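You operate a simulated robot arm through the tools that you are given. There is no shell and no other tool. Be economical: measure what you need, move in short steps, check, and stop when the job is done.

Carry out the task below with a simulated two-armed robot. There is one attempt and no reset: what you move stays moved.

## Task
Test the red hand pump to its label's pressure, then let it down.
Fine: stand it on the table; hold it while you shut the green knob, pump (no higher) and open the knob again; 0 bar at the end. Set down upright: red hand pump.

It is judged by the outcome, as a careful person would: the job done as asked, and still so three seconds after it is handed in. It fails if anything else is knocked over, pushed out of place, dropped, spilled or broken.

## Robot
Two 7-joint arms with two-finger parallel grippers on one trunk, on a base that drives. Base frame: it is fixed to the floor where the robot stands at the start and does not move with it; the origin is under the middle of the robot, x ahead of it, y to its left, z up. Lengths are in m, angles in rad, forces in N, time in s.
The left shoulder is at the start at [0.07, 0.163, 1.22], the right one opposite. With the tool pointing down near the work surface each hand reaches from about 0.38 to 0.88 m from the robot's upright axis, wherever it stands, measured 20 degrees to its own side. Places, roughly: green pump knob [0.4, -0.1, 0.9]; hand pump lever [0.5, -0.2, 1]; top of the rig table [0.5, 0.2, 0.9]. Payload 3.43 kg a hand.
The TCP of each hand is the grasp point between the finger pads, 0.034 m short of the fingertips. In the tool frame z runs along the fingers and y along their closing line. Largest opening 0.128 m; finger width 0.024, thickness 0.012; the body of the gripper, 0.048 by 0.13 m, starts 0.096 m behind the TCP.
Orientation is told as [roll, pitch, yaw] about the base's x, y, z axes, in that order, counted from this pose: with the fingers straight down and closing along the base's y, the tool's x points along the base's -x, its y along +y and its z along -z.

## Interface
- The arms move only by the tool apply_moves. It takes "left_rows", "right_rows" or both (then of equal length, played together; a hand with none holds still); each is text: rows parted by semicolons, each of 7 numbers parted by spaces: the shift along the tool's x, y, z in m, then the turn, a rotation vector about the tool's x, y, z in rad, then the closure in counts, from 0 (fully open) to 255 (shut). In form: dx dy dz rx ry rz grip; .... A call has 1 to 8 rows; each row shifts and turns the commanded pose from where the row before left it, along the tool's axes as they then stand. A row lasts 0.2 s, in which the tool goes at most 0.05 m and 0.15 rad; a call with a longer step from one row to the next is refused whole, and so is a gripper value outside its range. Where a pose cannot be reached the arm comes as near as it can. A force on the tool above 90 N (or 10 N above the force at the start of the call, whichever is more), or a blocked arm, ends the call early, and 0.2 s more pass. The fingers move at their own pace (about 0.153 m/s each) and stop on an object; they squeeze with about 40 N. The grip force told is the motor's: it shows also when the fingers shut on nothing. Time passes only in rows, and 0.2 s behind the last, so rows that do not move let the fingers close. It gives the time, the measured TCP pose, the force on the tool (base axes), the opening and the grip force at its end, in the units of the frame above (readings bear some noise), with the torque about the TCP (base axes, N m) and any sound that the robot's microphone picked up.
- Cameras (640 x 400 px; columns grow to the right, rows downward): "scene" is now at [0.1384, -0.0286, 1.4625]; the picture's right is [-0.32, -0.95, 0.00], its down [-0.40, 0.13, -0.91] and it looks along [0.86, -0.29, -0.42] (base axes); focal length 214 px, centre (320, 200). "left" rides on the left gripper at [0.076, 0.011, -0.16] in its tool frame; the picture's right is [-0.15, 0.99, 0.00], its down [-0.88, -0.13, -0.46] and it looks along [-0.45, -0.07, 0.89] (tool axes); focal length 234 px, centre (320, 200). "right" rides on the right gripper at [0.076, -0.011, -0.16] in its tool frame; the picture's right is [0.15, 0.99, 0.00], its down [-0.88, 0.13, -0.46] and it looks along [-0.45, 0.07, 0.89] (tool axes); focal length 234 px, centre (320, 200). There is no depth. A picture from a camera that has moved, and an enlarged one, comes with that camera's place and axes in the base frame and with its lens.
- snapshot(camera): a new picture of that camera. The clock stands still meanwhile.
- slide_trunk(by): slides the trunk up (or, below 0, down) by that many m; the arms and the scene camera ride with it, the base frame stays. It gives what a move gives, with no picture.
- base_move(legs): drives the robot by 1 to 6 legs, each [ahead, left, turn to the left] in m, m and rad, along the robot's own axes; the way and the turn of a leg run together, so that a leg with both is an arc; at most 1.5 m and 3.142 rad a leg. The arms and the cameras ride along, it lands a little off, and it stops where it bumps. It gives what a move gives.
- pan_tilt(pan, tilt): turns the head with the scene camera to pan (to the left, within 1.501 rad either way) and tilt (down, from -0.506 to 1.204), counted from straight ahead of the robot. It gives what a move gives.
- enlarge(camera, box): a new picture of the part [left, top, right, bottom] of that camera's present view, enlarged. The clock stands still meanwhile.
- hand_in(): hands the job in; it is judged then, once.

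Go step by step. Nothing tells you exact positions but the pictures and the camera data: compare them with the known pose of the tool, close in by small moves and look again before you grip or let go. The budget is 120 turns and 100 pictures, counting those below and the enlarged ones. Unless the task says otherwise, let go and move clear before handing in, and close with one line.

The tools are called after "Call:" as name(argument=value, ...) on one line, values as JSON. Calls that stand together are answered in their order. apply_moves: Moves the arms, as the interface text tells. Its arguments: {"type":"object","properties":{"left_rows":{"type":"string"},"right_rows":{"type":"string"}},"required":[]} The other tools are called the same way: slide_trunk (by) slides the trunk up or down; base_move (legs) drives the base; pan_tilt (pan, tilt) turns the head that bears the scene camera; snapshot (camera) takes a picture; enlarge (camera, box) takes an enlarged picture of a part of a camera's view; hand_in () hands the job in.

At the start:

```text
t: 0.0
left_ee_pos: [0.5851, 0.1733, 1.3091]
left_tool_rot: [0.0, -0.003, 0.0]
left_ft_force: [0.8, 0.6, -0.1]
left_wrist_torque: [-0.01, 0.02, 0.0]
left_width: 0.1281
left_finger_force: 0.0
right_ee_pos: [0.4071, -0.1715, 1.4125]
right_tool_rot: [0.0, -0.001, 0.001]
right_ft_force: [-0.6, -0.8, -0.2]
right_wrist_torque: [-0.03, 0.01, -0.02]
right_width: 0.1282
right_finger_force: 0.0
trunk travel left (down, up): [-0.7, 0.24]
robot x, y, heading: [0.0058, 0.0029, -0.001]
head pan, tilt: [-0.321, 0.435]
```

scene: 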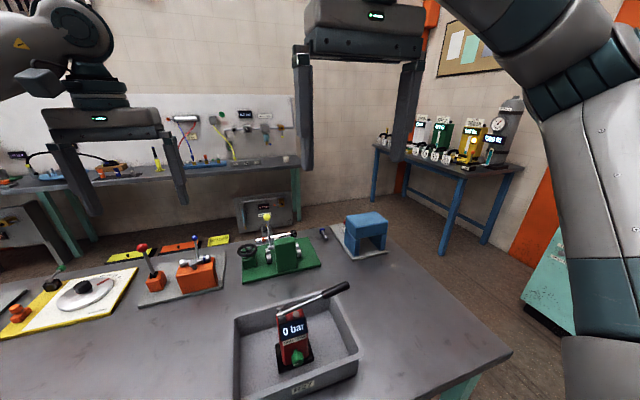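
right: 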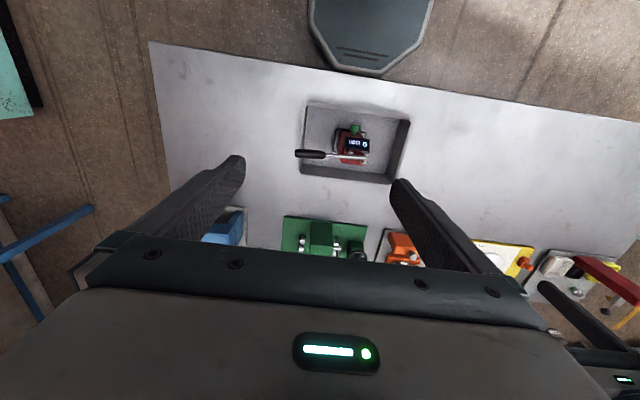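
left: 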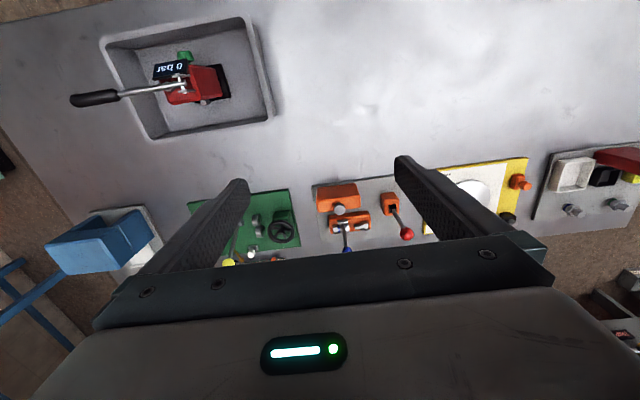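

The red pump stands in a grey tray with its lever out to the right-front. I'll look closely at it and read the label first.

Call:
enlarge(camera="scene", box=[225, 270, 365, 400])

Call:
enlarge(camera="left", box=[60, 10, 280, 145])

Call:
enlarge(camera="right", box=[290, 95, 420, 190])

```text
3.08 times, centred on (295, 335) of scene
camera zoom: at [0.1384, -0.0286, 1.4625], right [-0.32, -0.95, 0.0], down [-0.4, 0.13, -0.91], along [0.86, -0.29, -0.42], focal length 660 px, centre (397, -215)
```

zoom: 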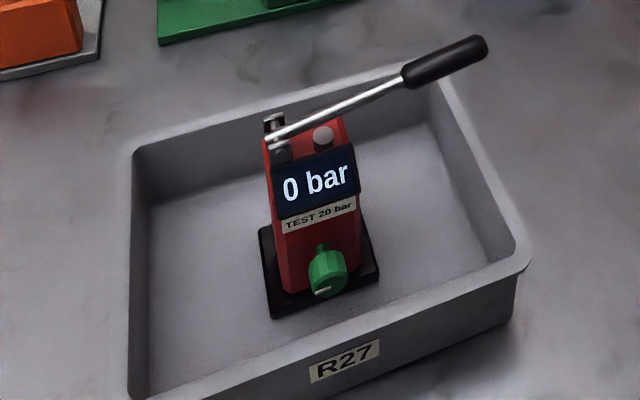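

```text
2.91 times, centred on (170, 78) of left
camera zoom: at [0.5088, 0.1853, 1.4687], right [0.15, 0.99, 0.0], down [0.88, -0.13, 0.46], along [0.45, -0.07, -0.89], focal length 681 px, centre (756, 556)
```

zoom: 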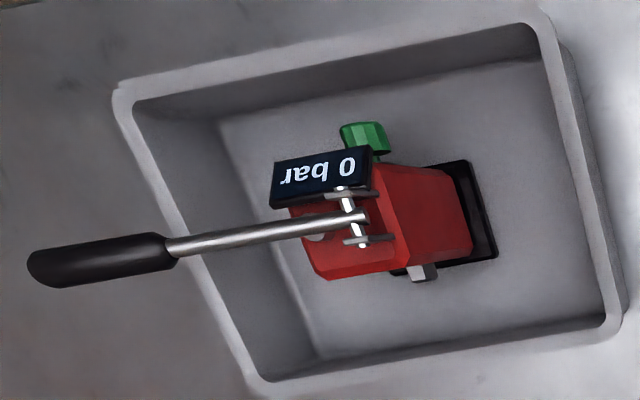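

```text
4.21 times, centred on (355, 142) of right
camera zoom: at [0.3311, -0.1812, 1.5726], right [-0.15, 0.99, 0.0], down [0.88, 0.13, 0.46], along [0.45, 0.07, -0.89], focal length 986 px, centre (173, 442)
```

zoom: 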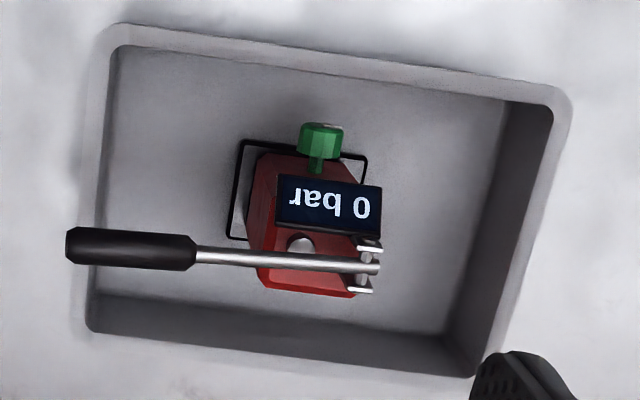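

The pump is at about [0.48, -0.07], knob at [0.434, -0.072, 0.915] facing me, and the lever runs from a pivot at [0.478, -0.046, 1.03] towards -y. The label says TEST 20 bar. I'll turn the left hand so its fingers point along -y and close along x, so it can come in from the left under the display.

Call:
apply_moves(left_rows="0 0 0 .0864 .0864 -.0864 0;0 0 0 .0864 .0864 -.0864 0;0 0 0 .0864 .0864 -.0864 0;0 0 0 .0864 .0864 -.0864 0;0 0 0 .0864 .0864 -.0864 0;0 0 0 .0864 .0864 -.0864 0;0 0 0 .0864 .0864 -.0864 0")

Call:
apply_moves(left_rows="0 0 0 .0864 .0864 -.0864 0;0 0 0 .0864 .0864 -.0864 0;0 0 0 .0864 .0864 -.0864 0;0 0 0 .0864 .0864 -.0864 0;0 0 0 .0864 .0864 -.0864 0;0 0 0 .0864 .0864 -.0864 0;0 0 0 .0864 .0864 -.0864 0")

Call:
pan_tilt(pan=-0.15, tilt=0.8)

Call:
snapshot(camera="scene")

Call:
snapshot(camera="left")

```text
t: 1.6
left_ee_pos: [0.5857, 0.1757, 1.3095]
left_tool_rot: [-0.466, 0.731, 0.463]
left_ft_force: [0.0, -0.2, -0.6]
left_wrist_torque: [-0.03, 0.01, -0.03]
left_width: 0.1282
left_finger_force: 0.1
right_ee_pos: [0.4063, -0.1692, 1.4129]
right_tool_rot: [-0.002, 0.0, 0.001]
right_ft_force: [-0.3, 0.9, 0.2]
right_wrist_torque: [-0.01, 0.0, -0.01]
right_width: 0.128
right_finger_force: 0.0
trunk travel left (down, up): [-0.7, 0.24]
robot x, y, heading: [-0.0001, -0.0014, -0.0]
head pan, tilt: [-0.321, 0.435]
```

```text
t: 3.2
left_ee_pos: [0.5861, 0.1738, 1.3107]
left_tool_rot: [3.104, 1.568, -1.606]
left_ft_force: [0.8, -1.1, 0.8]
left_wrist_torque: [0.02, 0.0, 0.04]
left_width: 0.128
left_finger_force: 0.1
right_ee_pos: [0.4058, -0.1699, 1.4124]
right_tool_rot: [0.0, -0.001, 0.001]
right_ft_force: [1.2, -0.1, 0.7]
right_wrist_torque: [-0.03, -0.03, 0.01]
right_width: 0.128
right_finger_force: 0.1
trunk travel left (down, up): [-0.7, 0.24]
robot x, y, heading: [-0.0014, 0.0008, -0.0]
head pan, tilt: [-0.321, 0.435]
```

```text
t: 4.0
left_ee_pos: [0.5857, 0.1721, 1.3112]
left_tool_rot: [-1.364, 1.569, 0.206]
left_ft_force: [-0.1, -0.1, -0.7]
left_wrist_torque: [-0.01, 0.01, -0.02]
left_width: 0.128
left_finger_force: 0.1
right_ee_pos: [0.4062, -0.17, 1.4119]
right_tool_rot: [0.0, -0.001, 0.0]
right_ft_force: [0.4, 0.6, -0.8]
right_wrist_torque: [0.02, -0.01, -0.01]
right_width: 0.1281
right_finger_force: 0.1
trunk travel left (down, up): [-0.7, 0.24]
robot x, y, heading: [0.0024, -0.0023, 0.004]
head pan, tilt: [-0.15, 0.799]
```

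```text
93 pictures are left
camera scene: at [0.1308, -0.0117, 1.4307], right [-0.15, -0.99, 0.0], down [-0.71, 0.11, -0.7], along [0.69, -0.1, -0.72], focal length 214 px, centre (320, 200)
```

scene: 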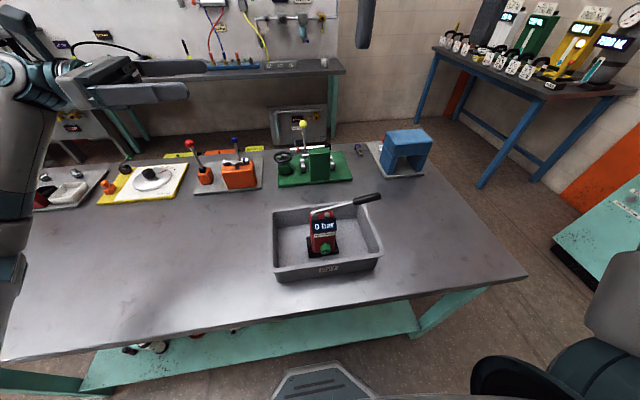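

```text
92 pictures are left
camera left: at [0.5744, 0.3338, 1.3851], right [-0.99, 0.0, -0.15], down [0.13, 0.46, -0.88], along [0.07, -0.89, -0.45], focal length 234 px, centre (320, 200)
```

left: 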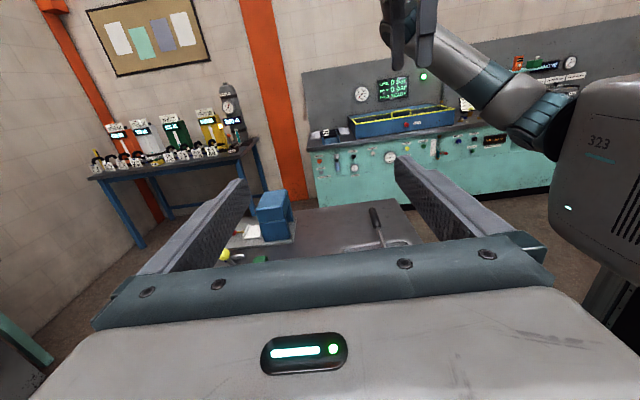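

The hand is turned as intended. I'll look closer at the tray rim and pump from here.

Call:
enlarge(camera="scene", box=[265, 185, 395, 285])

```text
4.00 times, centred on (330, 235) of scene
camera zoom: at [0.1308, -0.0117, 1.4307], right [-0.15, -0.99, 0.0], down [-0.71, 0.11, -0.7], along [0.69, -0.1, -0.72], focal length 858 px, centre (280, 60)
```

zoom: 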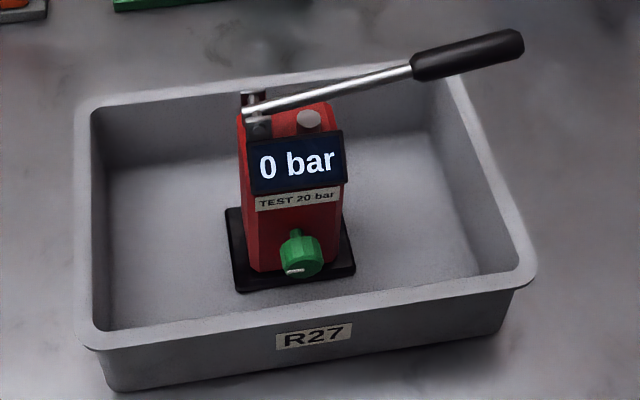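

The tray rim is about z = 0.94, so coming in horizontally from the side would hit it. I'll lift with the right hand instead, tilted 45° from the front and closing along y on the side faces below the lever. First I tilt the right hand and back the base off a little for room.

Call:
apply_moves(right_rows="0 0 0 0 -.131 0 0;0 0 0 0 -.131 0 0;0 0 0 0 -.131 0 0;0 0 0 0 -.131 0 0;0 0 0 0 -.131 0 0;0 0 0 0 -.131 0 0")

Call:
base_move(legs=[[-0.12, 0, 0]])

Call:
snapshot(camera="right")

Call:
snapshot(camera="scene")

```text
t: 5.4
left_ee_pos: [0.5852, 0.1738, 1.3097]
left_tool_rot: [-1.77, 1.569, -0.199]
left_ft_force: [-0.7, 0.3, 0.8]
left_wrist_torque: [0.01, -0.05, 0.0]
left_width: 0.128
left_finger_force: 0.0
right_ee_pos: [0.4063, -0.1708, 1.413]
right_tool_rot: [0.002, -0.788, 0.0]
right_ft_force: [-0.6, 0.2, 0.3]
right_wrist_torque: [-0.01, -0.02, 0.04]
right_width: 0.128
right_finger_force: 0.0
trunk travel left (down, up): [-0.7, 0.24]
robot x, y, heading: [0.0037, -0.0044, -0.001]
head pan, tilt: [-0.15, 0.799]
```

```text
t: 6.7
left_ee_pos: [0.4692, 0.1727, 1.3098]
left_tool_rot: [-2.763, 1.571, -1.193]
left_ft_force: [0.7, 0.7, -0.5]
left_wrist_torque: [0.04, 0.03, 0.01]
left_width: 0.1281
left_finger_force: 0.1
right_ee_pos: [0.291, -0.172, 1.4118]
right_tool_rot: [-0.001, -0.784, -0.001]
right_ft_force: [-0.5, -0.4, 0.0]
right_wrist_torque: [0.0, 0.03, -0.03]
right_width: 0.1281
right_finger_force: 0.1
trunk travel left (down, up): [-0.7, 0.24]
robot x, y, heading: [-0.1173, -0.0022, 0.0]
head pan, tilt: [-0.15, 0.799]
```

```text
90 pictures are left
camera right: at [0.1248, -0.1814, 1.4717], right [-0.1, 0.99, -0.1], down [0.3, 0.13, 0.94], along [0.95, 0.07, -0.31], focal length 234 px, centre (320, 200)
```

right: 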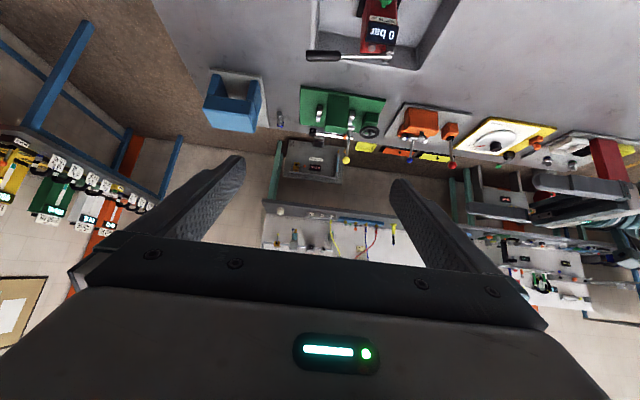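

```text
89 pictures are left
camera scene: at [0.0149, -0.0116, 1.4305], right [-0.15, -0.99, 0.0], down [-0.71, 0.11, -0.7], along [0.69, -0.1, -0.72], focal length 214 px, centre (320, 200)
```

scene: 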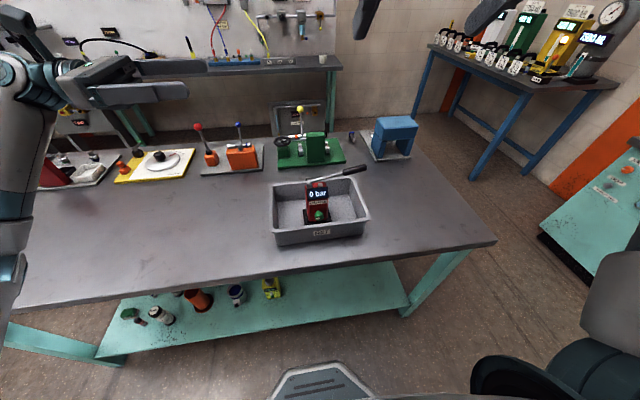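

Moving the right hand to a pre-grasp behind and above the pump.

Call:
apply_moves(right_rows=".0209 .0106 .0355 0 0 0 0;.0209 .0106 .0355 0 0 0 0;.0209 .0106 .0355 0 0 0 0;.0209 .0106 .0355 0 0 0 0;.0209 .0106 .0355 0 0 0 0;.0209 .0106 .0355 0 0 0 0;.0209 .0106 .0355 0 0 0 0;.0209 .0106 .0355 0 0 0 0")

Call:
snapshot(camera="right")

Call:
snapshot(camera="scene")

```text
t: 8.5
left_ee_pos: [0.469, 0.1728, 1.3111]
left_tool_rot: [-2.658, 1.571, -1.087]
left_ft_force: [0.3, -0.5, -0.3]
left_wrist_torque: [-0.04, 0.04, 0.02]
left_width: 0.1282
left_finger_force: 0.1
right_ee_pos: [0.3887, -0.0792, 1.0987]
right_tool_rot: [0.001, -0.785, -0.002]
right_ft_force: [0.0, -0.1, 0.2]
right_wrist_torque: [0.0, -0.03, 0.0]
right_width: 0.128
right_finger_force: 0.1
right hand out of reach, approached as far as the arm can: row 5, 6
trunk travel left (down, up): [-0.7, 0.24]
robot x, y, heading: [-0.1202, 0.0029, -0.003]
head pan, tilt: [-0.15, 0.799]
```

```text
88 pictures are left
camera right: at [0.2217, -0.0887, 1.1588], right [-0.1, 0.99, -0.1], down [0.3, 0.13, 0.94], along [0.95, 0.07, -0.31], focal length 234 px, centre (320, 200)
```

right: 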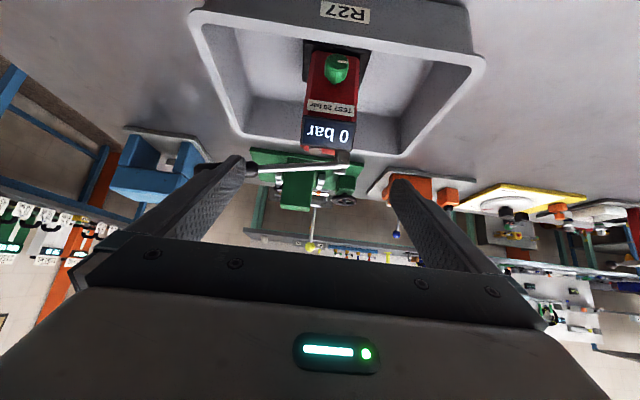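

```text
87 pictures are left
camera scene: at [0.0147, -0.0116, 1.4306], right [-0.15, -0.99, 0.0], down [-0.71, 0.11, -0.7], along [0.69, -0.1, -0.72], focal length 214 px, centre (320, 200)
```

scene: 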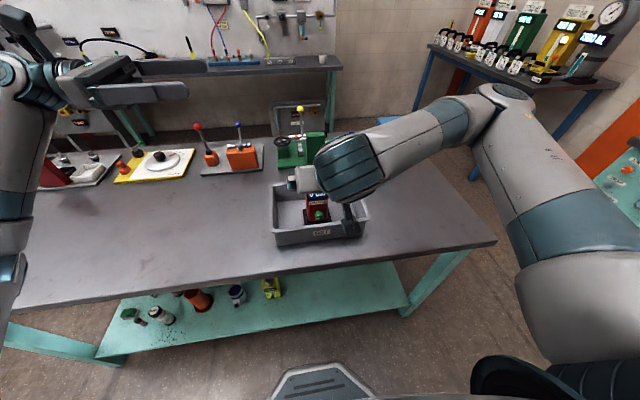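

The hand is lined up above the tray and the pump body (about 6 cm wide) is centred at y ≈ -0.071. I drop to the approach line and slide in part-way.

Call:
apply_moves(right_rows=".022 .0035 .022 0 0 0 0;.022 .0035 .022 0 0 0 0;0 0 .035 0 0 0 0;0 0 .035 0 0 0 0")

Call:
snapshot(camera="right")

Call:
enlarge(camera="scene", box=[250, 130, 410, 250])

Call:
snapshot(camera="left")

```text
t: 9.5
left_ee_pos: [0.4702, 0.1726, 1.3093]
left_tool_rot: [-3.053, 1.571, -1.481]
left_ft_force: [-0.3, 0.7, -0.1]
left_wrist_torque: [-0.02, 0.01, -0.03]
left_width: 0.1279
left_finger_force: 0.0
right_ee_pos: [0.4382, -0.072, 0.9898]
right_tool_rot: [0.001, -0.784, 0.001]
right_ft_force: [0.8, -0.3, -0.5]
right_wrist_torque: [0.0, 0.0, 0.05]
right_width: 0.1281
right_finger_force: 0.1
trunk travel left (down, up): [-0.7, 0.24]
robot x, y, heading: [-0.1167, -0.0042, -0.0]
head pan, tilt: [-0.15, 0.799]
```

```text
86 pictures are left
camera right: at [0.2707, -0.0822, 1.0497], right [-0.1, 0.99, -0.1], down [0.3, 0.13, 0.94], along [0.95, 0.07, -0.31], focal length 234 px, centre (320, 200)
```

right: 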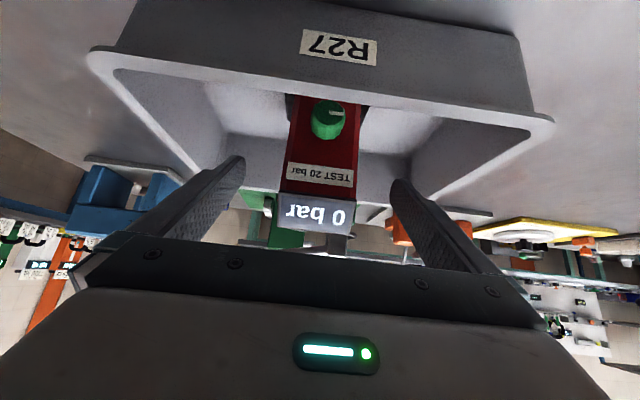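

```text
3.33 times, centred on (330, 190) of scene
camera zoom: at [0.015, -0.0117, 1.4306], right [-0.15, -0.99, 0.0], down [-0.71, 0.11, -0.7], along [0.69, -0.1, -0.72], focal length 715 px, centre (287, 233)
```

zoom: 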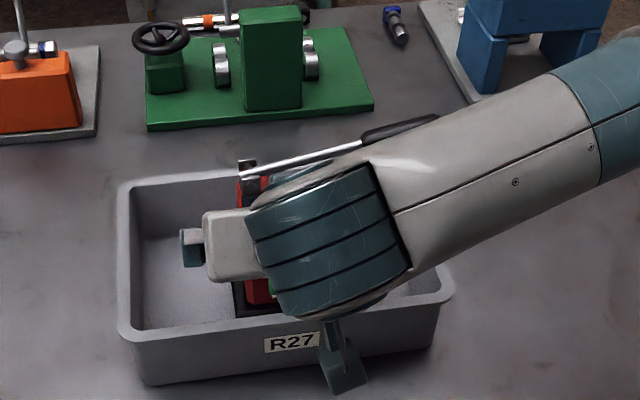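

```text
84 pictures are left
camera left: at [0.4586, 0.3337, 1.3846], right [-0.99, 0.0, -0.15], down [0.13, 0.46, -0.88], along [0.07, -0.89, -0.45], focal length 234 px, centre (320, 200)
```

left: 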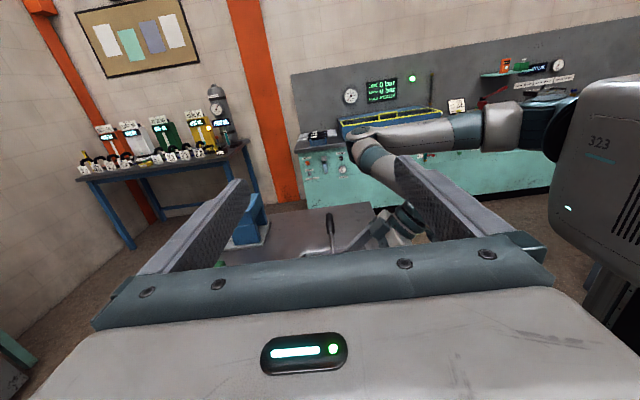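

Body is centred between the fingers, clear of the lever. Advancing to the grip depth.

Call:
apply_moves(right_rows="0 0 .02 0 0 0 0;0 0 .02 0 0 0 0;0 0 .017 0 0 0 0")

Call:
snapshot(camera="right")

Call:
enlarge(camera="left", box=[300, 190, 440, 270])

```text
t: 10.3
left_ee_pos: [0.4686, 0.1735, 1.3097]
left_tool_rot: [-2.129, 1.571, -0.559]
left_ft_force: [0.0, 0.2, 0.1]
left_wrist_torque: [0.0, -0.02, 0.02]
left_width: 0.1277
left_finger_force: 0.0
right_ee_pos: [0.4769, -0.0719, 0.9512]
right_tool_rot: [0.001, -0.784, -0.001]
right_ft_force: [0.3, 1.3, 0.7]
right_wrist_torque: [-0.01, 0.01, 0.06]
right_width: 0.1279
right_finger_force: 0.0
trunk travel left (down, up): [-0.7, 0.24]
robot x, y, heading: [-0.1179, 0.0007, 0.001]
head pan, tilt: [-0.15, 0.799]
```

```text
83 pictures are left
camera right: at [0.3106, -0.0815, 1.0104], right [-0.1, 0.99, -0.1], down [0.3, 0.13, 0.95], along [0.95, 0.07, -0.31], focal length 234 px, centre (320, 200)
```

right: 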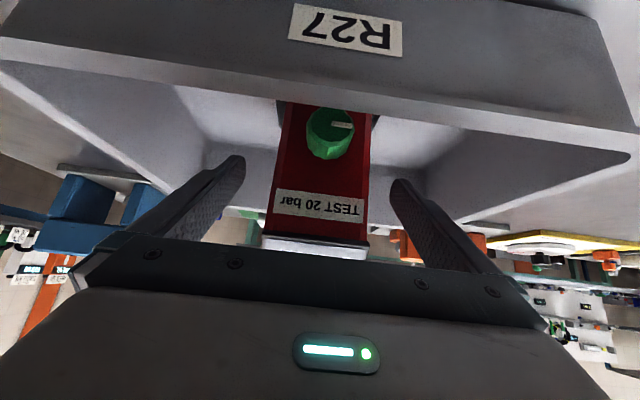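

```text
4.57 times, centred on (370, 230) of left
camera zoom: at [0.4578, 0.3338, 1.3849], right [-0.99, 0.0, -0.15], down [0.13, 0.46, -0.88], along [0.07, -0.89, -0.45], focal length 1070 px, centre (91, 63)
```

zoom: 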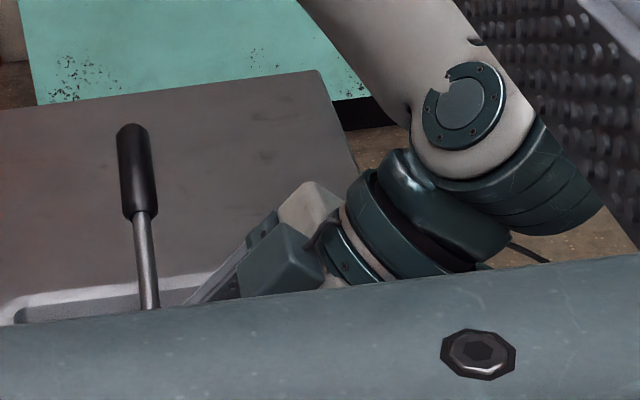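

Position good; closing the right gripper on the body.

Call:
apply_moves(right_rows="0 0 0 0 0 0 255;0 0 0 0 0 0 255;0 0 0 0 0 0 255;0 0 0 0 0 0 255")

Call:
snapshot(camera="right")

```text
t: 11.3
left_ee_pos: [0.4687, 0.1733, 1.3105]
left_tool_rot: [-2.033, 1.571, -0.463]
left_ft_force: [0.0, -0.3, -1.0]
left_wrist_torque: [0.0, -0.02, 0.0]
left_width: 0.128
left_finger_force: 0.1
right_ee_pos: [0.476, -0.0709, 0.9503]
right_tool_rot: [-0.001, -0.786, 0.0]
right_ft_force: [0.0, -0.6, 0.1]
right_wrist_torque: [-0.08, -0.16, 0.0]
right_width: 0.0646
right_finger_force: 39.7
trunk travel left (down, up): [-0.7, 0.24]
robot x, y, heading: [-0.1157, -0.0013, -0.004]
head pan, tilt: [-0.15, 0.799]
```

```text
81 pictures are left
camera right: at [0.3104, -0.0815, 1.0104], right [-0.1, 0.99, -0.1], down [0.3, 0.13, 0.94], along [0.95, 0.07, -0.31], focal length 234 px, centre (320, 200)
```

right: 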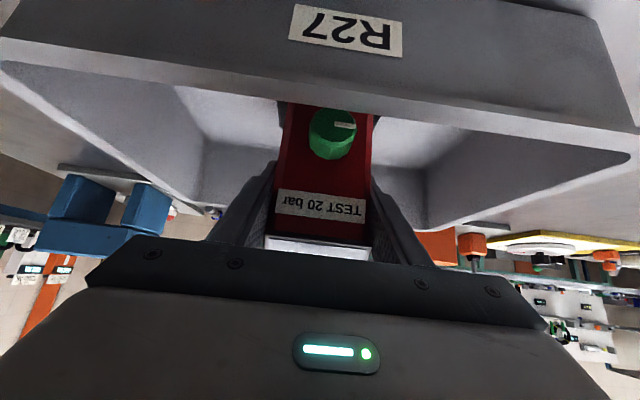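

Firm grip at 6.5 cm. Lifting straight up slowly.

Call:
apply_moves(right_rows="-.005 0 -.005 0 0 0 255;-.015 0 -.015 0 0 0 255;-.025 0 -.025 0 0 0 255;-.028 0 -.028 0 0 0 255;-.028 0 -.028 0 0 0 255;0 0 0 0 0 0 255")

Call:
snapshot(camera="right")

Call:
snapshot(camera="scene")

```text
t: 12.7
left_ee_pos: [0.4711, 0.1736, 1.3092]
left_tool_rot: [2.164, 1.569, -2.548]
left_ft_force: [0.3, 0.2, 0.6]
left_wrist_torque: [-0.01, 0.0, -0.03]
left_width: 0.1279
left_finger_force: 0.0
right_ee_pos: [0.4786, -0.0701, 1.0902]
right_tool_rot: [0.002, -0.783, 0.001]
right_ft_force: [0.0, 0.3, -6.5]
right_wrist_torque: [0.06, 0.0, -0.02]
right_width: 0.0647
right_finger_force: 39.9
trunk travel left (down, up): [-0.7, 0.24]
robot x, y, heading: [-0.1165, 0.0023, 0.001]
head pan, tilt: [-0.15, 0.799]
```

```text
80 pictures are left
camera right: at [0.3117, -0.0807, 1.1514], right [-0.1, 0.99, -0.1], down [0.3, 0.13, 0.94], along [0.95, 0.07, -0.31], focal length 234 px, centre (320, 200)
```

right: 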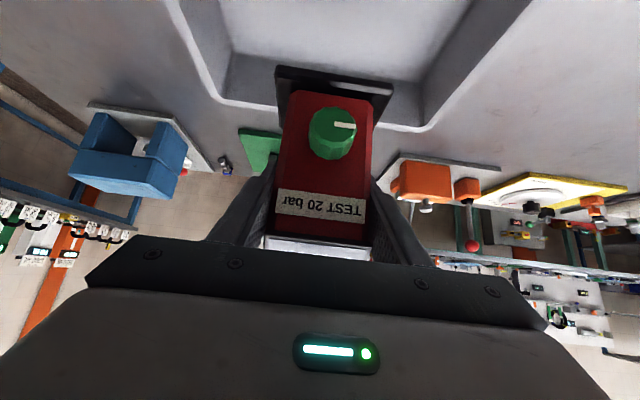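

```text
79 pictures are left
camera scene: at [0.0153, -0.0119, 1.4305], right [-0.15, -0.99, 0.0], down [-0.71, 0.11, -0.7], along [0.69, -0.1, -0.72], focal length 214 px, centre (320, 200)
```

scene: 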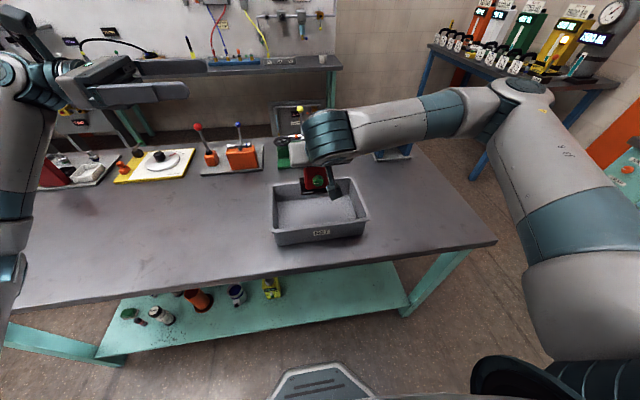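

Lifted clean (about 0.65 kg). I'll drive left 0.2 m, then turn the pump about 65° so its knob faces the right arm and its back faces the left arm.

Call:
base_move(legs=[[0, 0.2, 0]])

Call:
apply_moves(right_rows="0 .02 0 -.1 0 -.1 255;0 .02 0 -.1 0 -.1 255;-.007 .02 -.007 -.1 0 -.1 255;-.007 .02 -.007 -.1 0 -.1 255;0 .01 0 -.1 0 -.1 255;0 0 0 -.1 0 -.1 255;0 0 0 -.1 0 -.1 255;0 0 0 -.1 0 -.1 255")

Call:
snapshot(camera="scene")

Call:
snapshot(camera="right")

```text
t: 14.3
left_ee_pos: [0.4693, 0.3725, 1.3098]
left_tool_rot: [-1.635, 1.572, -0.059]
left_ft_force: [0.2, -0.1, 0.7]
left_wrist_torque: [0.01, -0.03, 0.01]
left_width: 0.128
left_finger_force: 0.1
right_ee_pos: [0.4793, 0.1288, 1.0913]
right_tool_rot: [0.0, -0.786, 0.003]
right_ft_force: [-1.0, 0.3, -6.3]
right_wrist_torque: [0.03, 0.0, -0.01]
right_width: 0.065
right_finger_force: 40.2
trunk travel left (down, up): [-0.7, 0.24]
robot x, y, heading: [-0.1159, 0.1973, 0.006]
head pan, tilt: [-0.15, 0.799]
```

```text
t: 16.1
left_ee_pos: [0.4694, 0.3727, 1.3093]
left_tool_rot: [2.385, 1.571, -2.324]
left_ft_force: [0.2, -1.4, -0.5]
left_wrist_torque: [0.01, -0.04, 0.02]
left_width: 0.1277
left_finger_force: 0.0
right_ee_pos: [0.4564, 0.2151, 1.1114]
right_tool_rot: [0.0, -0.787, 1.133]
right_ft_force: [0.2, -0.5, -6.9]
right_wrist_torque: [0.0, 0.03, 0.03]
right_width: 0.065
right_finger_force: 40.2
trunk travel left (down, up): [-0.7, 0.24]
robot x, y, heading: [-0.1177, 0.198, 0.009]
head pan, tilt: [-0.15, 0.799]
```

```text
78 pictures are left
camera scene: at [0.0151, 0.1865, 1.4305], right [-0.15, -0.99, 0.0], down [-0.71, 0.11, -0.7], along [0.69, -0.1, -0.72], focal length 214 px, centre (320, 200)
```

scene: 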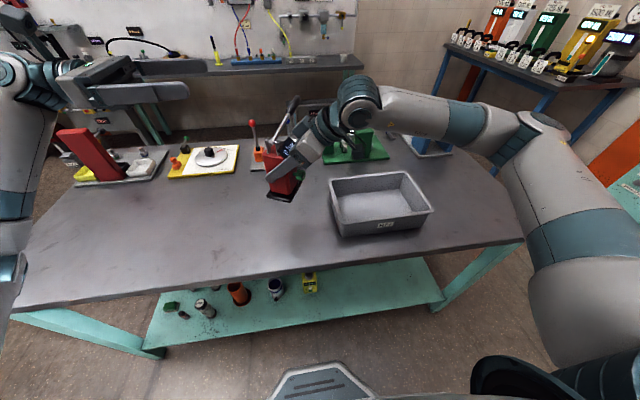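

```text
77 pictures are left
camera right: at [0.396, 0.06, 1.1715], right [-0.94, 0.32, -0.1], down [0.01, 0.33, 0.95], along [0.34, 0.89, -0.31], focal length 234 px, centre (320, 200)
```

right: 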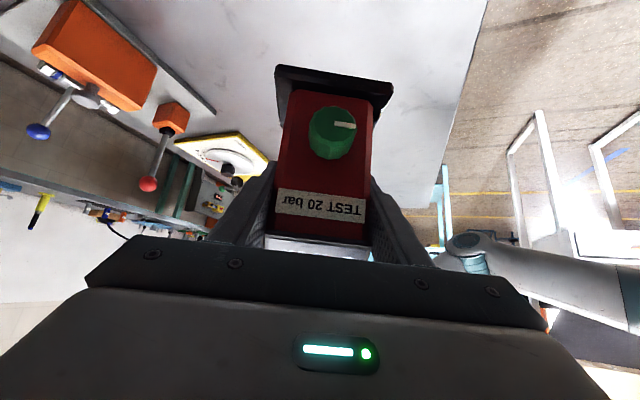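

Upright and turned. Lowering to just above the table, left of the tray.

Call:
apply_moves(right_rows=".0186 0 .0267 0 0 0 255;.0186 0 .0267 0 0 0 255;.0186 0 .0267 0 0 0 255;.0186 0 .0267 0 0 0 255;.0150 0 .0230 0 0 0 255;0 0 0 0 0 0 255")

Call:
enlarge(camera="scene", box=[220, 90, 440, 250])

Call:
snapshot(camera="right")

```text
t: 17.5
left_ee_pos: [0.4678, 0.3729, 1.3094]
left_tool_rot: [-2.37, 1.572, -0.796]
left_ft_force: [0.1, 0.4, 0.0]
left_wrist_torque: [-0.04, 0.02, 0.03]
left_width: 0.128
left_finger_force: 0.0
right_ee_pos: [0.4661, 0.2435, 0.9554]
right_tool_rot: [-0.001, -0.784, 1.132]
right_ft_force: [0.2, 0.8, -6.5]
right_wrist_torque: [-0.02, 0.06, -0.02]
right_width: 0.065
right_finger_force: 40.0
trunk travel left (down, up): [-0.7, 0.24]
robot x, y, heading: [-0.1179, 0.1978, 0.004]
head pan, tilt: [-0.15, 0.799]
```

```text
2.50 times, centred on (330, 170) of scene
camera zoom: at [0.0143, 0.1868, 1.4306], right [-0.15, -0.99, 0.0], down [-0.71, 0.11, -0.7], along [0.69, -0.1, -0.72], focal length 536 px, centre (295, 275)
```

zoom: 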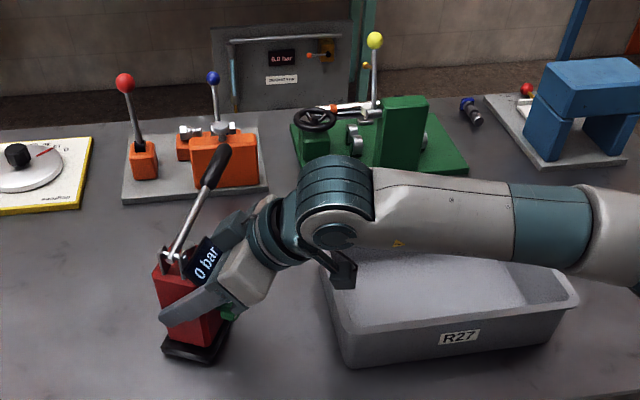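

```text
75 pictures are left
camera right: at [0.4067, 0.0888, 1.0153], right [-0.94, 0.33, -0.1], down [0.01, 0.33, 0.94], along [0.34, 0.89, -0.31], focal length 234 px, centre (320, 200)
```

right: 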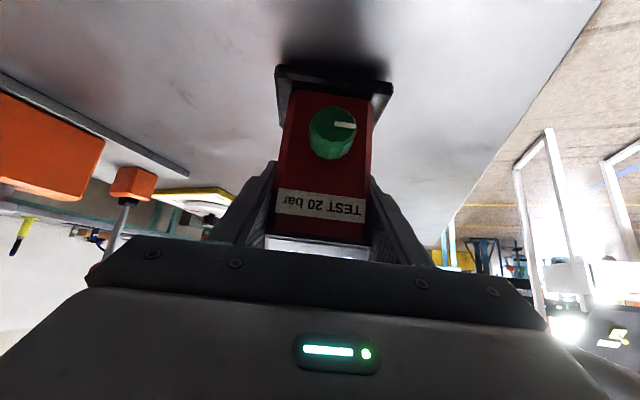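

About a centimetre above the table; easing down in small steps while watching the force.

Call:
apply_moves(right_rows=".0018 0 .0018 0 0 0 255;.0018 0 .0018 0 0 0 255")

Call:
apply_moves(right_rows=".0015 0 .0015 0 0 0 255")

Call:
apply_moves(right_rows=".0012 0 .0012 0 0 0 255")

```text
t: 18.1
left_ee_pos: [0.469, 0.3729, 1.3101]
left_tool_rot: [-2.597, 1.57, -1.021]
left_ft_force: [-0.1, -0.5, 0.0]
left_wrist_torque: [0.0, -0.02, -0.01]
left_width: 0.1278
left_finger_force: 0.1
right_ee_pos: [0.4669, 0.2428, 0.9501]
right_tool_rot: [-0.001, -0.786, 1.132]
right_ft_force: [0.5, 0.5, -6.9]
right_wrist_torque: [0.02, 0.05, 0.01]
right_width: 0.065
right_finger_force: 39.9
trunk travel left (down, up): [-0.7, 0.24]
robot x, y, heading: [-0.1176, 0.196, 0.005]
head pan, tilt: [-0.15, 0.799]
```

```text
t: 18.5
left_ee_pos: [0.469, 0.3724, 1.3102]
left_tool_rot: [-2.623, 1.57, -1.049]
left_ft_force: [0.6, 0.8, -0.1]
left_wrist_torque: [-0.02, -0.01, -0.01]
left_width: 0.128
left_finger_force: 0.1
right_ee_pos: [0.4675, 0.2417, 0.9494]
right_tool_rot: [0.0, -0.785, 1.133]
right_ft_force: [0.4, 0.6, -6.5]
right_wrist_torque: [0.06, 0.03, 0.01]
right_width: 0.0649
right_finger_force: 39.7
trunk travel left (down, up): [-0.7, 0.24]
robot x, y, heading: [-0.119, 0.1999, 0.008]
head pan, tilt: [-0.15, 0.799]
```

```text
t: 18.9
left_ee_pos: [0.4688, 0.3727, 1.31]
left_tool_rot: [-2.697, 1.572, -1.123]
left_ft_force: [0.4, 0.2, 1.0]
left_wrist_torque: [-0.01, -0.03, 0.02]
left_width: 0.128
left_finger_force: 0.1
right_ee_pos: [0.4687, 0.2406, 0.9481]
right_tool_rot: [0.002, -0.784, 1.133]
right_ft_force: [-0.4, -0.5, -6.6]
right_wrist_torque: [0.02, 0.02, 0.03]
right_width: 0.0649
right_finger_force: 39.7
trunk travel left (down, up): [-0.7, 0.24]
robot x, y, heading: [-0.1179, 0.1984, 0.003]
head pan, tilt: [-0.15, 0.799]
```

Call:
apply_moves(right_rows=".0012 0 .0012 0 0 0 255")

Call:
apply_moves(right_rows=".0012 0 .0012 0 0 0 255")

Call:
enlarge(camera="scene", box=[265, 165, 345, 225])

```text
t: 19.3
left_ee_pos: [0.4684, 0.3735, 1.3105]
left_tool_rot: [-1.84, 1.569, -0.269]
left_ft_force: [-1.1, 0.7, -0.4]
left_wrist_torque: [0.03, 0.0, 0.0]
left_width: 0.1279
left_finger_force: 0.1
right_ee_pos: [0.4672, 0.2405, 0.9459]
right_tool_rot: [-0.002, -0.788, 1.135]
right_ft_force: [0.9, -1.6, 1.6]
right_wrist_torque: [0.3, 0.25, 0.02]
right_width: 0.0651
right_finger_force: 39.5
trunk travel left (down, up): [-0.7, 0.24]
robot x, y, heading: [-0.1182, 0.1981, 0.005]
head pan, tilt: [-0.15, 0.799]
```

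```text
t: 19.7
left_ee_pos: [0.4672, 0.3722, 1.312]
left_tool_rot: [-1.69, 1.569, -0.115]
left_ft_force: [-0.5, 0.1, -0.6]
left_wrist_torque: [0.0, -0.01, -0.06]
left_width: 0.1279
left_finger_force: 0.0
right_ee_pos: [0.4675, 0.2419, 0.9465]
right_tool_rot: [-0.003, -0.79, 1.136]
right_ft_force: [1.7, -1.9, 16.7]
right_wrist_torque: [-0.47, 1.19, 0.18]
right_width: 0.0649
right_finger_force: 41.0
trunk travel left (down, up): [-0.7, 0.24]
robot x, y, heading: [-0.1157, 0.1991, 0.004]
head pan, tilt: [-0.15, 0.799]
```

```text
6.67 times, centred on (305, 195) of scene
camera zoom: at [0.0124, 0.1865, 1.4311], right [-0.15, -0.99, 0.0], down [-0.71, 0.11, -0.7], along [0.69, -0.1, -0.72], focal length 1430 px, centre (420, 233)
```

zoom: 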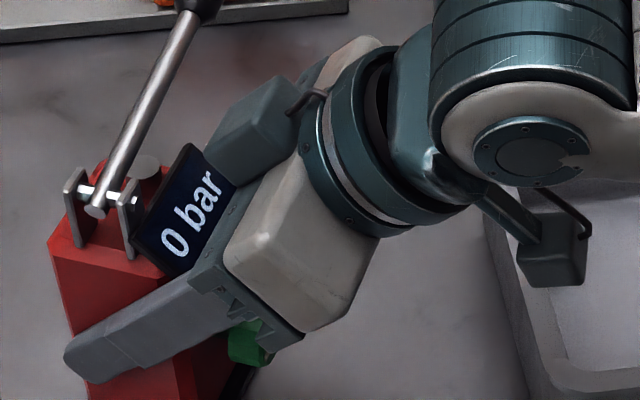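

The pump is standing on the table (contact force felt). I relax slightly, open, and retreat along the approach line.

Call:
apply_moves(right_rows="-.0009 0 -.0009 0 0 0 255;0 0 0 0 0 0 60;0 0 0 0 0 0 0;0 0 0 0 0 0 0")

Call:
apply_moves(right_rows="0 0 -.03 0 0 0 0;0 0 -.04 0 0 0 0;0 0 -.04 0 0 0 0;0 0 -.04 0 0 0 0")

Call:
snapshot(camera="right")

Call:
enlarge(camera="scene", box=[240, 110, 400, 230])

```text
t: 20.7
left_ee_pos: [0.4685, 0.3727, 1.3097]
left_tool_rot: [-2.268, 1.57, -0.694]
left_ft_force: [0.2, 0.1, 1.3]
left_wrist_torque: [0.0, 0.01, 0.02]
left_width: 0.1279
left_finger_force: 0.1
right_ee_pos: [0.4679, 0.2409, 0.9446]
right_tool_rot: [0.001, -0.784, 1.136]
right_ft_force: [-0.4, -0.9, 0.1]
right_wrist_torque: [0.01, 0.02, 0.0]
right_width: 0.1277
right_finger_force: 0.0
trunk travel left (down, up): [-0.7, 0.24]
robot x, y, heading: [-0.1153, 0.1999, 0.001]
head pan, tilt: [-0.15, 0.799]
```

```text
t: 21.7
left_ee_pos: [0.4677, 0.3716, 1.3102]
left_tool_rot: [-1.366, 1.569, 0.208]
left_ft_force: [-0.8, 0.3, -0.3]
left_wrist_torque: [0.03, 0.0, 0.05]
left_width: 0.128
left_finger_force: 0.1
right_ee_pos: [0.4231, 0.1444, 1.052]
right_tool_rot: [-0.003, -0.787, 1.135]
right_ft_force: [-0.2, -0.1, -0.4]
right_wrist_torque: [-0.01, 0.04, -0.01]
right_width: 0.1278
right_finger_force: 0.0
trunk travel left (down, up): [-0.7, 0.24]
robot x, y, heading: [-0.1168, 0.1994, -0.0]
head pan, tilt: [-0.15, 0.799]
```

```text
73 pictures are left
camera right: at [0.3622, -0.0098, 1.1118], right [-0.94, 0.32, -0.1], down [0.01, 0.33, 0.94], along [0.34, 0.89, -0.31], focal length 234 px, centre (320, 200)
```

right: 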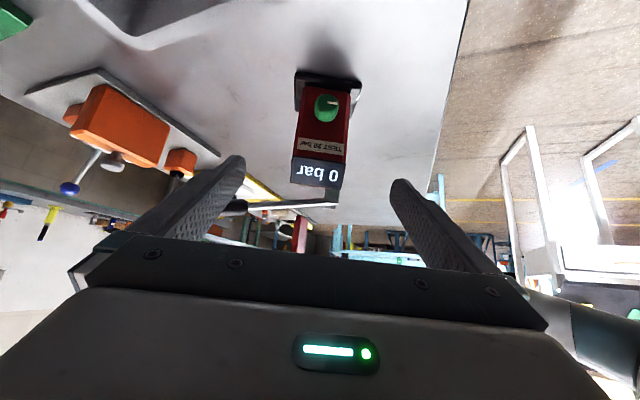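

```text
3.33 times, centred on (320, 170) of scene
camera zoom: at [0.0126, 0.1857, 1.4307], right [-0.15, -0.99, 0.0], down [-0.71, 0.11, -0.7], along [0.69, -0.1, -0.72], focal length 715 px, centre (320, 300)
```

zoom: 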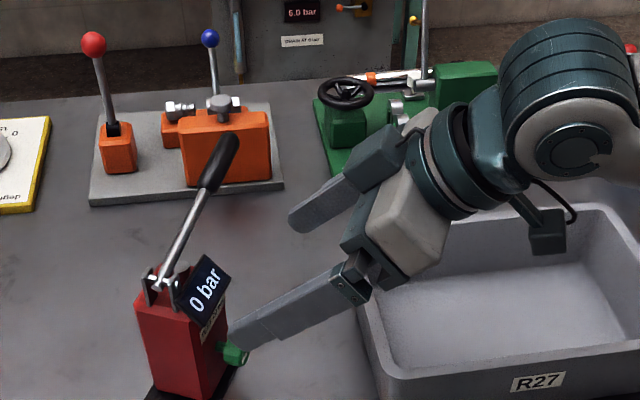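

Pump stands free at about [0.468, 0.241], display 0 bar. Now I orient the left hand to grip the same side faces from behind: yaw -25° and 45° down.

Call:
apply_moves(left_rows="0 0 0 -.145 0 0 0;0 0 0 -.145 0 0 0;0 0 0 -.146 0 0 0;0 0 0 0 -.131 0 0;0 0 0 0 -.131 0 0;0 0 0 0 -.131 0 0;0 0 0 0 -.131 0 0;0 0 0 0 -.131 0 0")

Call:
apply_moves(left_rows="0 0 0 0 -.130 0 0;0 0 0 0 0 0 0")

Call:
snapshot(camera="left")

```text
t: 23.5
left_ee_pos: [0.4691, 0.372, 1.3099]
left_tool_rot: [-0.001, 0.913, 1.134]
left_ft_force: [-0.1, -0.4, 0.2]
left_wrist_torque: [0.05, 0.0, 0.03]
left_width: 0.1282
left_finger_force: 0.0
right_ee_pos: [0.4234, 0.1455, 1.0515]
right_tool_rot: [0.0, -0.785, 1.133]
right_ft_force: [-0.4, 0.0, -1.3]
right_wrist_torque: [0.02, 0.0, -0.02]
right_width: 0.1278
right_finger_force: 0.0
trunk travel left (down, up): [-0.7, 0.24]
robot x, y, heading: [-0.1155, 0.1974, -0.001]
head pan, tilt: [-0.15, 0.799]
```

```text
t: 24.1
left_ee_pos: [0.4682, 0.3728, 1.3099]
left_tool_rot: [-0.001, 0.785, 1.136]
left_ft_force: [-0.2, 0.8, 0.0]
left_wrist_torque: [-0.03, 0.03, -0.03]
left_width: 0.1277
left_finger_force: 0.1
right_ee_pos: [0.4236, 0.1452, 1.0514]
right_tool_rot: [-0.003, -0.785, 1.136]
right_ft_force: [-0.1, 0.2, 0.0]
right_wrist_torque: [0.02, 0.01, -0.02]
right_width: 0.1282
right_finger_force: 0.0
trunk travel left (down, up): [-0.7, 0.24]
robot x, y, heading: [-0.1161, 0.1986, 0.005]
head pan, tilt: [-0.15, 0.799]
```

```text
71 pictures are left
camera left: at [0.4839, 0.4328, 1.4758], right [-0.85, 0.51, -0.1], down [0.52, 0.8, -0.3], along [-0.07, -0.31, -0.95], focal length 234 px, centre (320, 200)
```

left: 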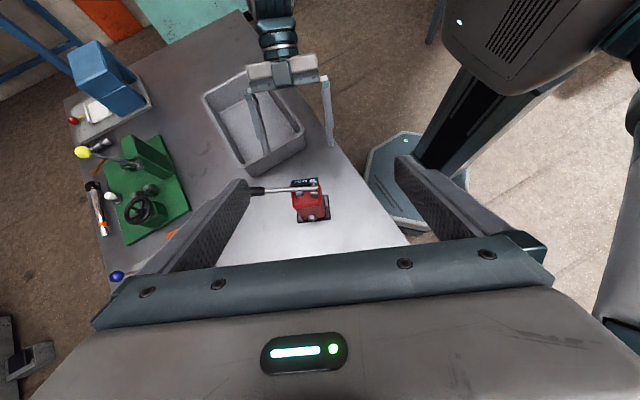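

Now descending with the left hand to a pre-grasp behind the pump.

Call:
apply_moves(left_rows="-.0283 -.0093 .0349 0 0 0 0;-.0283 -.0093 .0349 0 0 0 0;-.0283 -.0093 .0349 0 0 0 0;-.0283 -.0093 .0349 0 0 0 0;-.0283 -.0093 .0349 0 0 0 0;-.0283 -.0093 .0349 0 0 0 0;0 0 0 0 0 0 0")

Call:
snapshot(camera="left")

Call:
snapshot(camera="scene")

```text
t: 25.7
left_ee_pos: [0.5091, 0.3249, 1.0437]
left_tool_rot: [-0.003, 0.784, 1.135]
left_ft_force: [0.0, 0.0, -0.9]
left_wrist_torque: [0.02, -0.03, -0.01]
left_width: 0.128
left_finger_force: 0.0
right_ee_pos: [0.423, 0.1458, 1.0517]
right_tool_rot: [0.0, -0.786, 1.135]
right_ft_force: [-0.5, -0.7, 1.3]
right_wrist_torque: [0.0, -0.02, 0.02]
right_width: 0.1278
right_finger_force: 0.0
trunk travel left (down, up): [-0.7, 0.24]
robot x, y, heading: [-0.1197, 0.198, 0.003]
head pan, tilt: [-0.15, 0.799]
```

```text
70 pictures are left
camera left: at [0.5229, 0.3845, 1.2088], right [-0.85, 0.51, -0.11], down [0.52, 0.8, -0.3], along [-0.07, -0.31, -0.95], focal length 234 px, centre (320, 200)
```

left: 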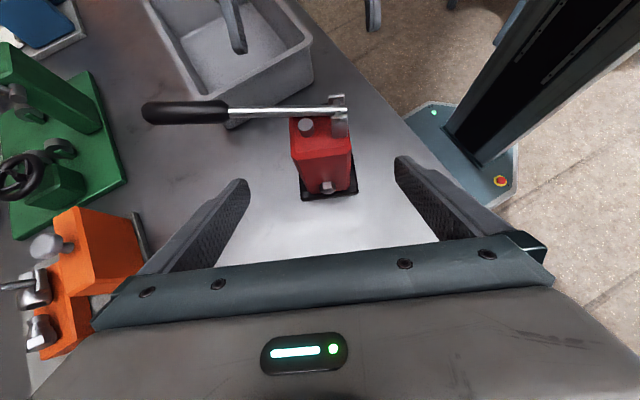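

```text
69 pictures are left
camera scene: at [0.0133, 0.1867, 1.4307], right [-0.15, -0.99, 0.0], down [-0.71, 0.11, -0.7], along [0.69, -0.1, -0.72], focal length 214 px, centre (320, 200)
```

scene: 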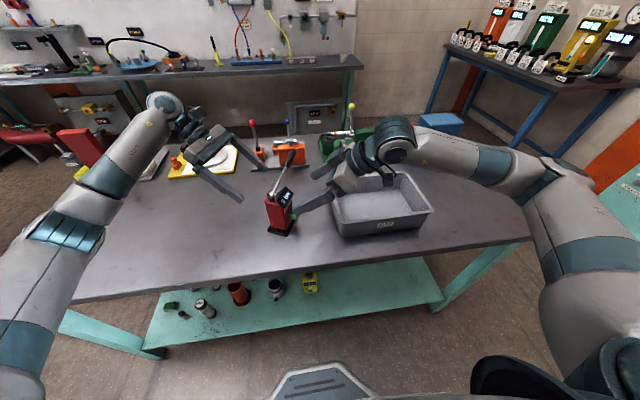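

Well centred between the left fingers. Advancing along the tool axis.

Call:
apply_moves(left_rows="0 .002 .03 0 0 0 0;0 0 .03 0 0 0 0;0 0 .03 0 0 0 0;0 0 .02 0 0 0 0;0 0 .015 0 0 0 0")

Call:
snapshot(camera="left")

Call:
enlarge(camera="scene", box=[210, 120, 370, 240])

```text
t: 26.9
left_ee_pos: [0.4692, 0.2453, 0.954]
left_tool_rot: [0.0, 0.785, 1.136]
left_ft_force: [-0.2, 0.5, 0.2]
left_wrist_torque: [0.0, 0.01, -0.02]
left_width: 0.1281
left_finger_force: 0.1
right_ee_pos: [0.4239, 0.1459, 1.0526]
right_tool_rot: [0.0, -0.787, 1.133]
right_ft_force: [-0.1, 0.0, -0.1]
right_wrist_torque: [0.0, 0.0, 0.0]
right_width: 0.1279
right_finger_force: 0.1
trunk travel left (down, up): [-0.7, 0.24]
robot x, y, heading: [-0.116, 0.1988, 0.008]
head pan, tilt: [-0.15, 0.799]
```

```text
68 pictures are left
camera left: at [0.4844, 0.3035, 1.1203], right [-0.85, 0.51, -0.1], down [0.52, 0.8, -0.3], along [-0.07, -0.31, -0.95], focal length 234 px, centre (320, 200)
```

left: 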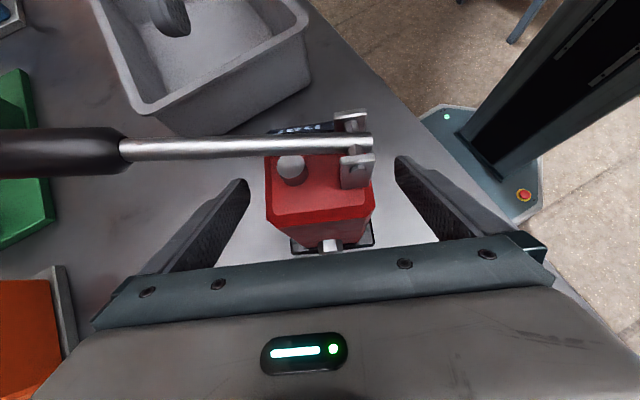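

```text
3.33 times, centred on (290, 180) of scene
camera zoom: at [0.0139, 0.1867, 1.4306], right [-0.15, -0.99, 0.0], down [-0.71, 0.11, -0.7], along [0.69, -0.1, -0.72], focal length 715 px, centre (420, 267)
```

zoom: 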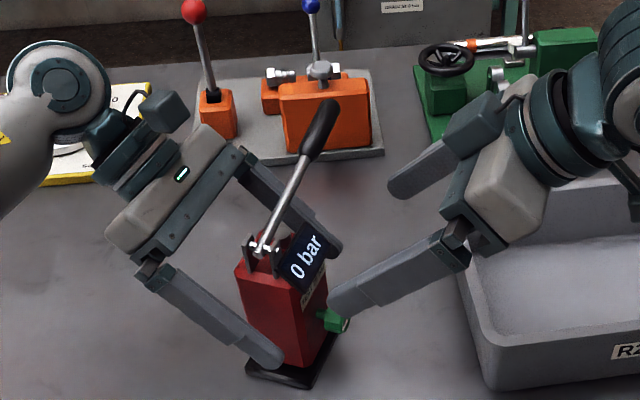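

Left fingers flank the body and stay clear of lever and knob. Closing.

Call:
apply_moves(left_rows="0 0 0 0 0 0 255;0 0 0 0 0 0 255;0 0 0 0 0 0 255;0 0 0 0 0 0 255")

Call:
snapshot(camera="right")

Call:
enlarge(camera="right", box=[270, 60, 390, 135])

```text
t: 27.9
left_ee_pos: [0.4702, 0.2436, 0.9555]
left_tool_rot: [0.0, 0.785, 1.135]
left_ft_force: [-1.4, -0.8, 0.0]
left_wrist_torque: [-0.01, 0.45, 0.04]
left_width: 0.0644
left_finger_force: 39.2
right_ee_pos: [0.4239, 0.1459, 1.0519]
right_tool_rot: [0.001, -0.783, 1.135]
right_ft_force: [0.1, -0.3, 0.0]
right_wrist_torque: [0.0, 0.0, -0.02]
right_width: 0.1281
right_finger_force: 0.1
trunk travel left (down, up): [-0.7, 0.24]
robot x, y, heading: [-0.1161, 0.1971, 0.005]
head pan, tilt: [-0.15, 0.799]
```

```text
66 pictures are left
camera right: at [0.3632, -0.0087, 1.1113], right [-0.94, 0.33, -0.1], down [0.01, 0.33, 0.94], along [0.34, 0.89, -0.31], focal length 234 px, centre (320, 200)
```

right: 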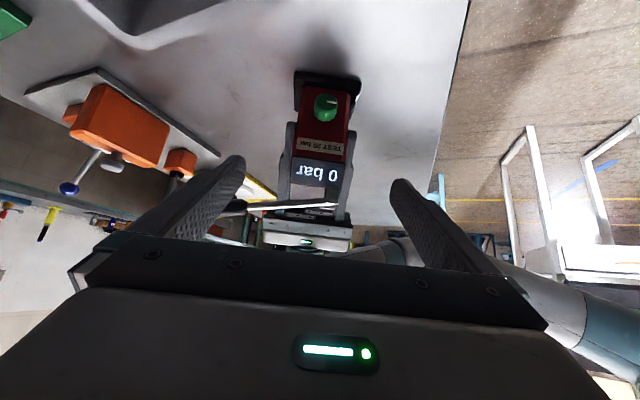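

```text
5.33 times, centred on (330, 98) of right
camera zoom: at [0.3632, -0.0087, 1.1113], right [-0.94, 0.33, -0.1], down [0.01, 0.33, 0.94], along [0.34, 0.89, -0.31], focal length 1249 px, centre (267, 747)
```

zoom: 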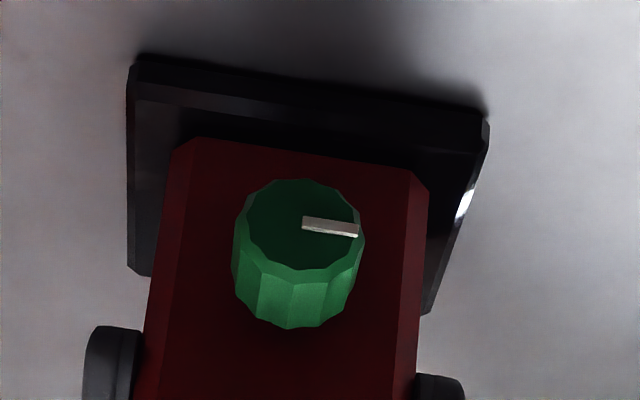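

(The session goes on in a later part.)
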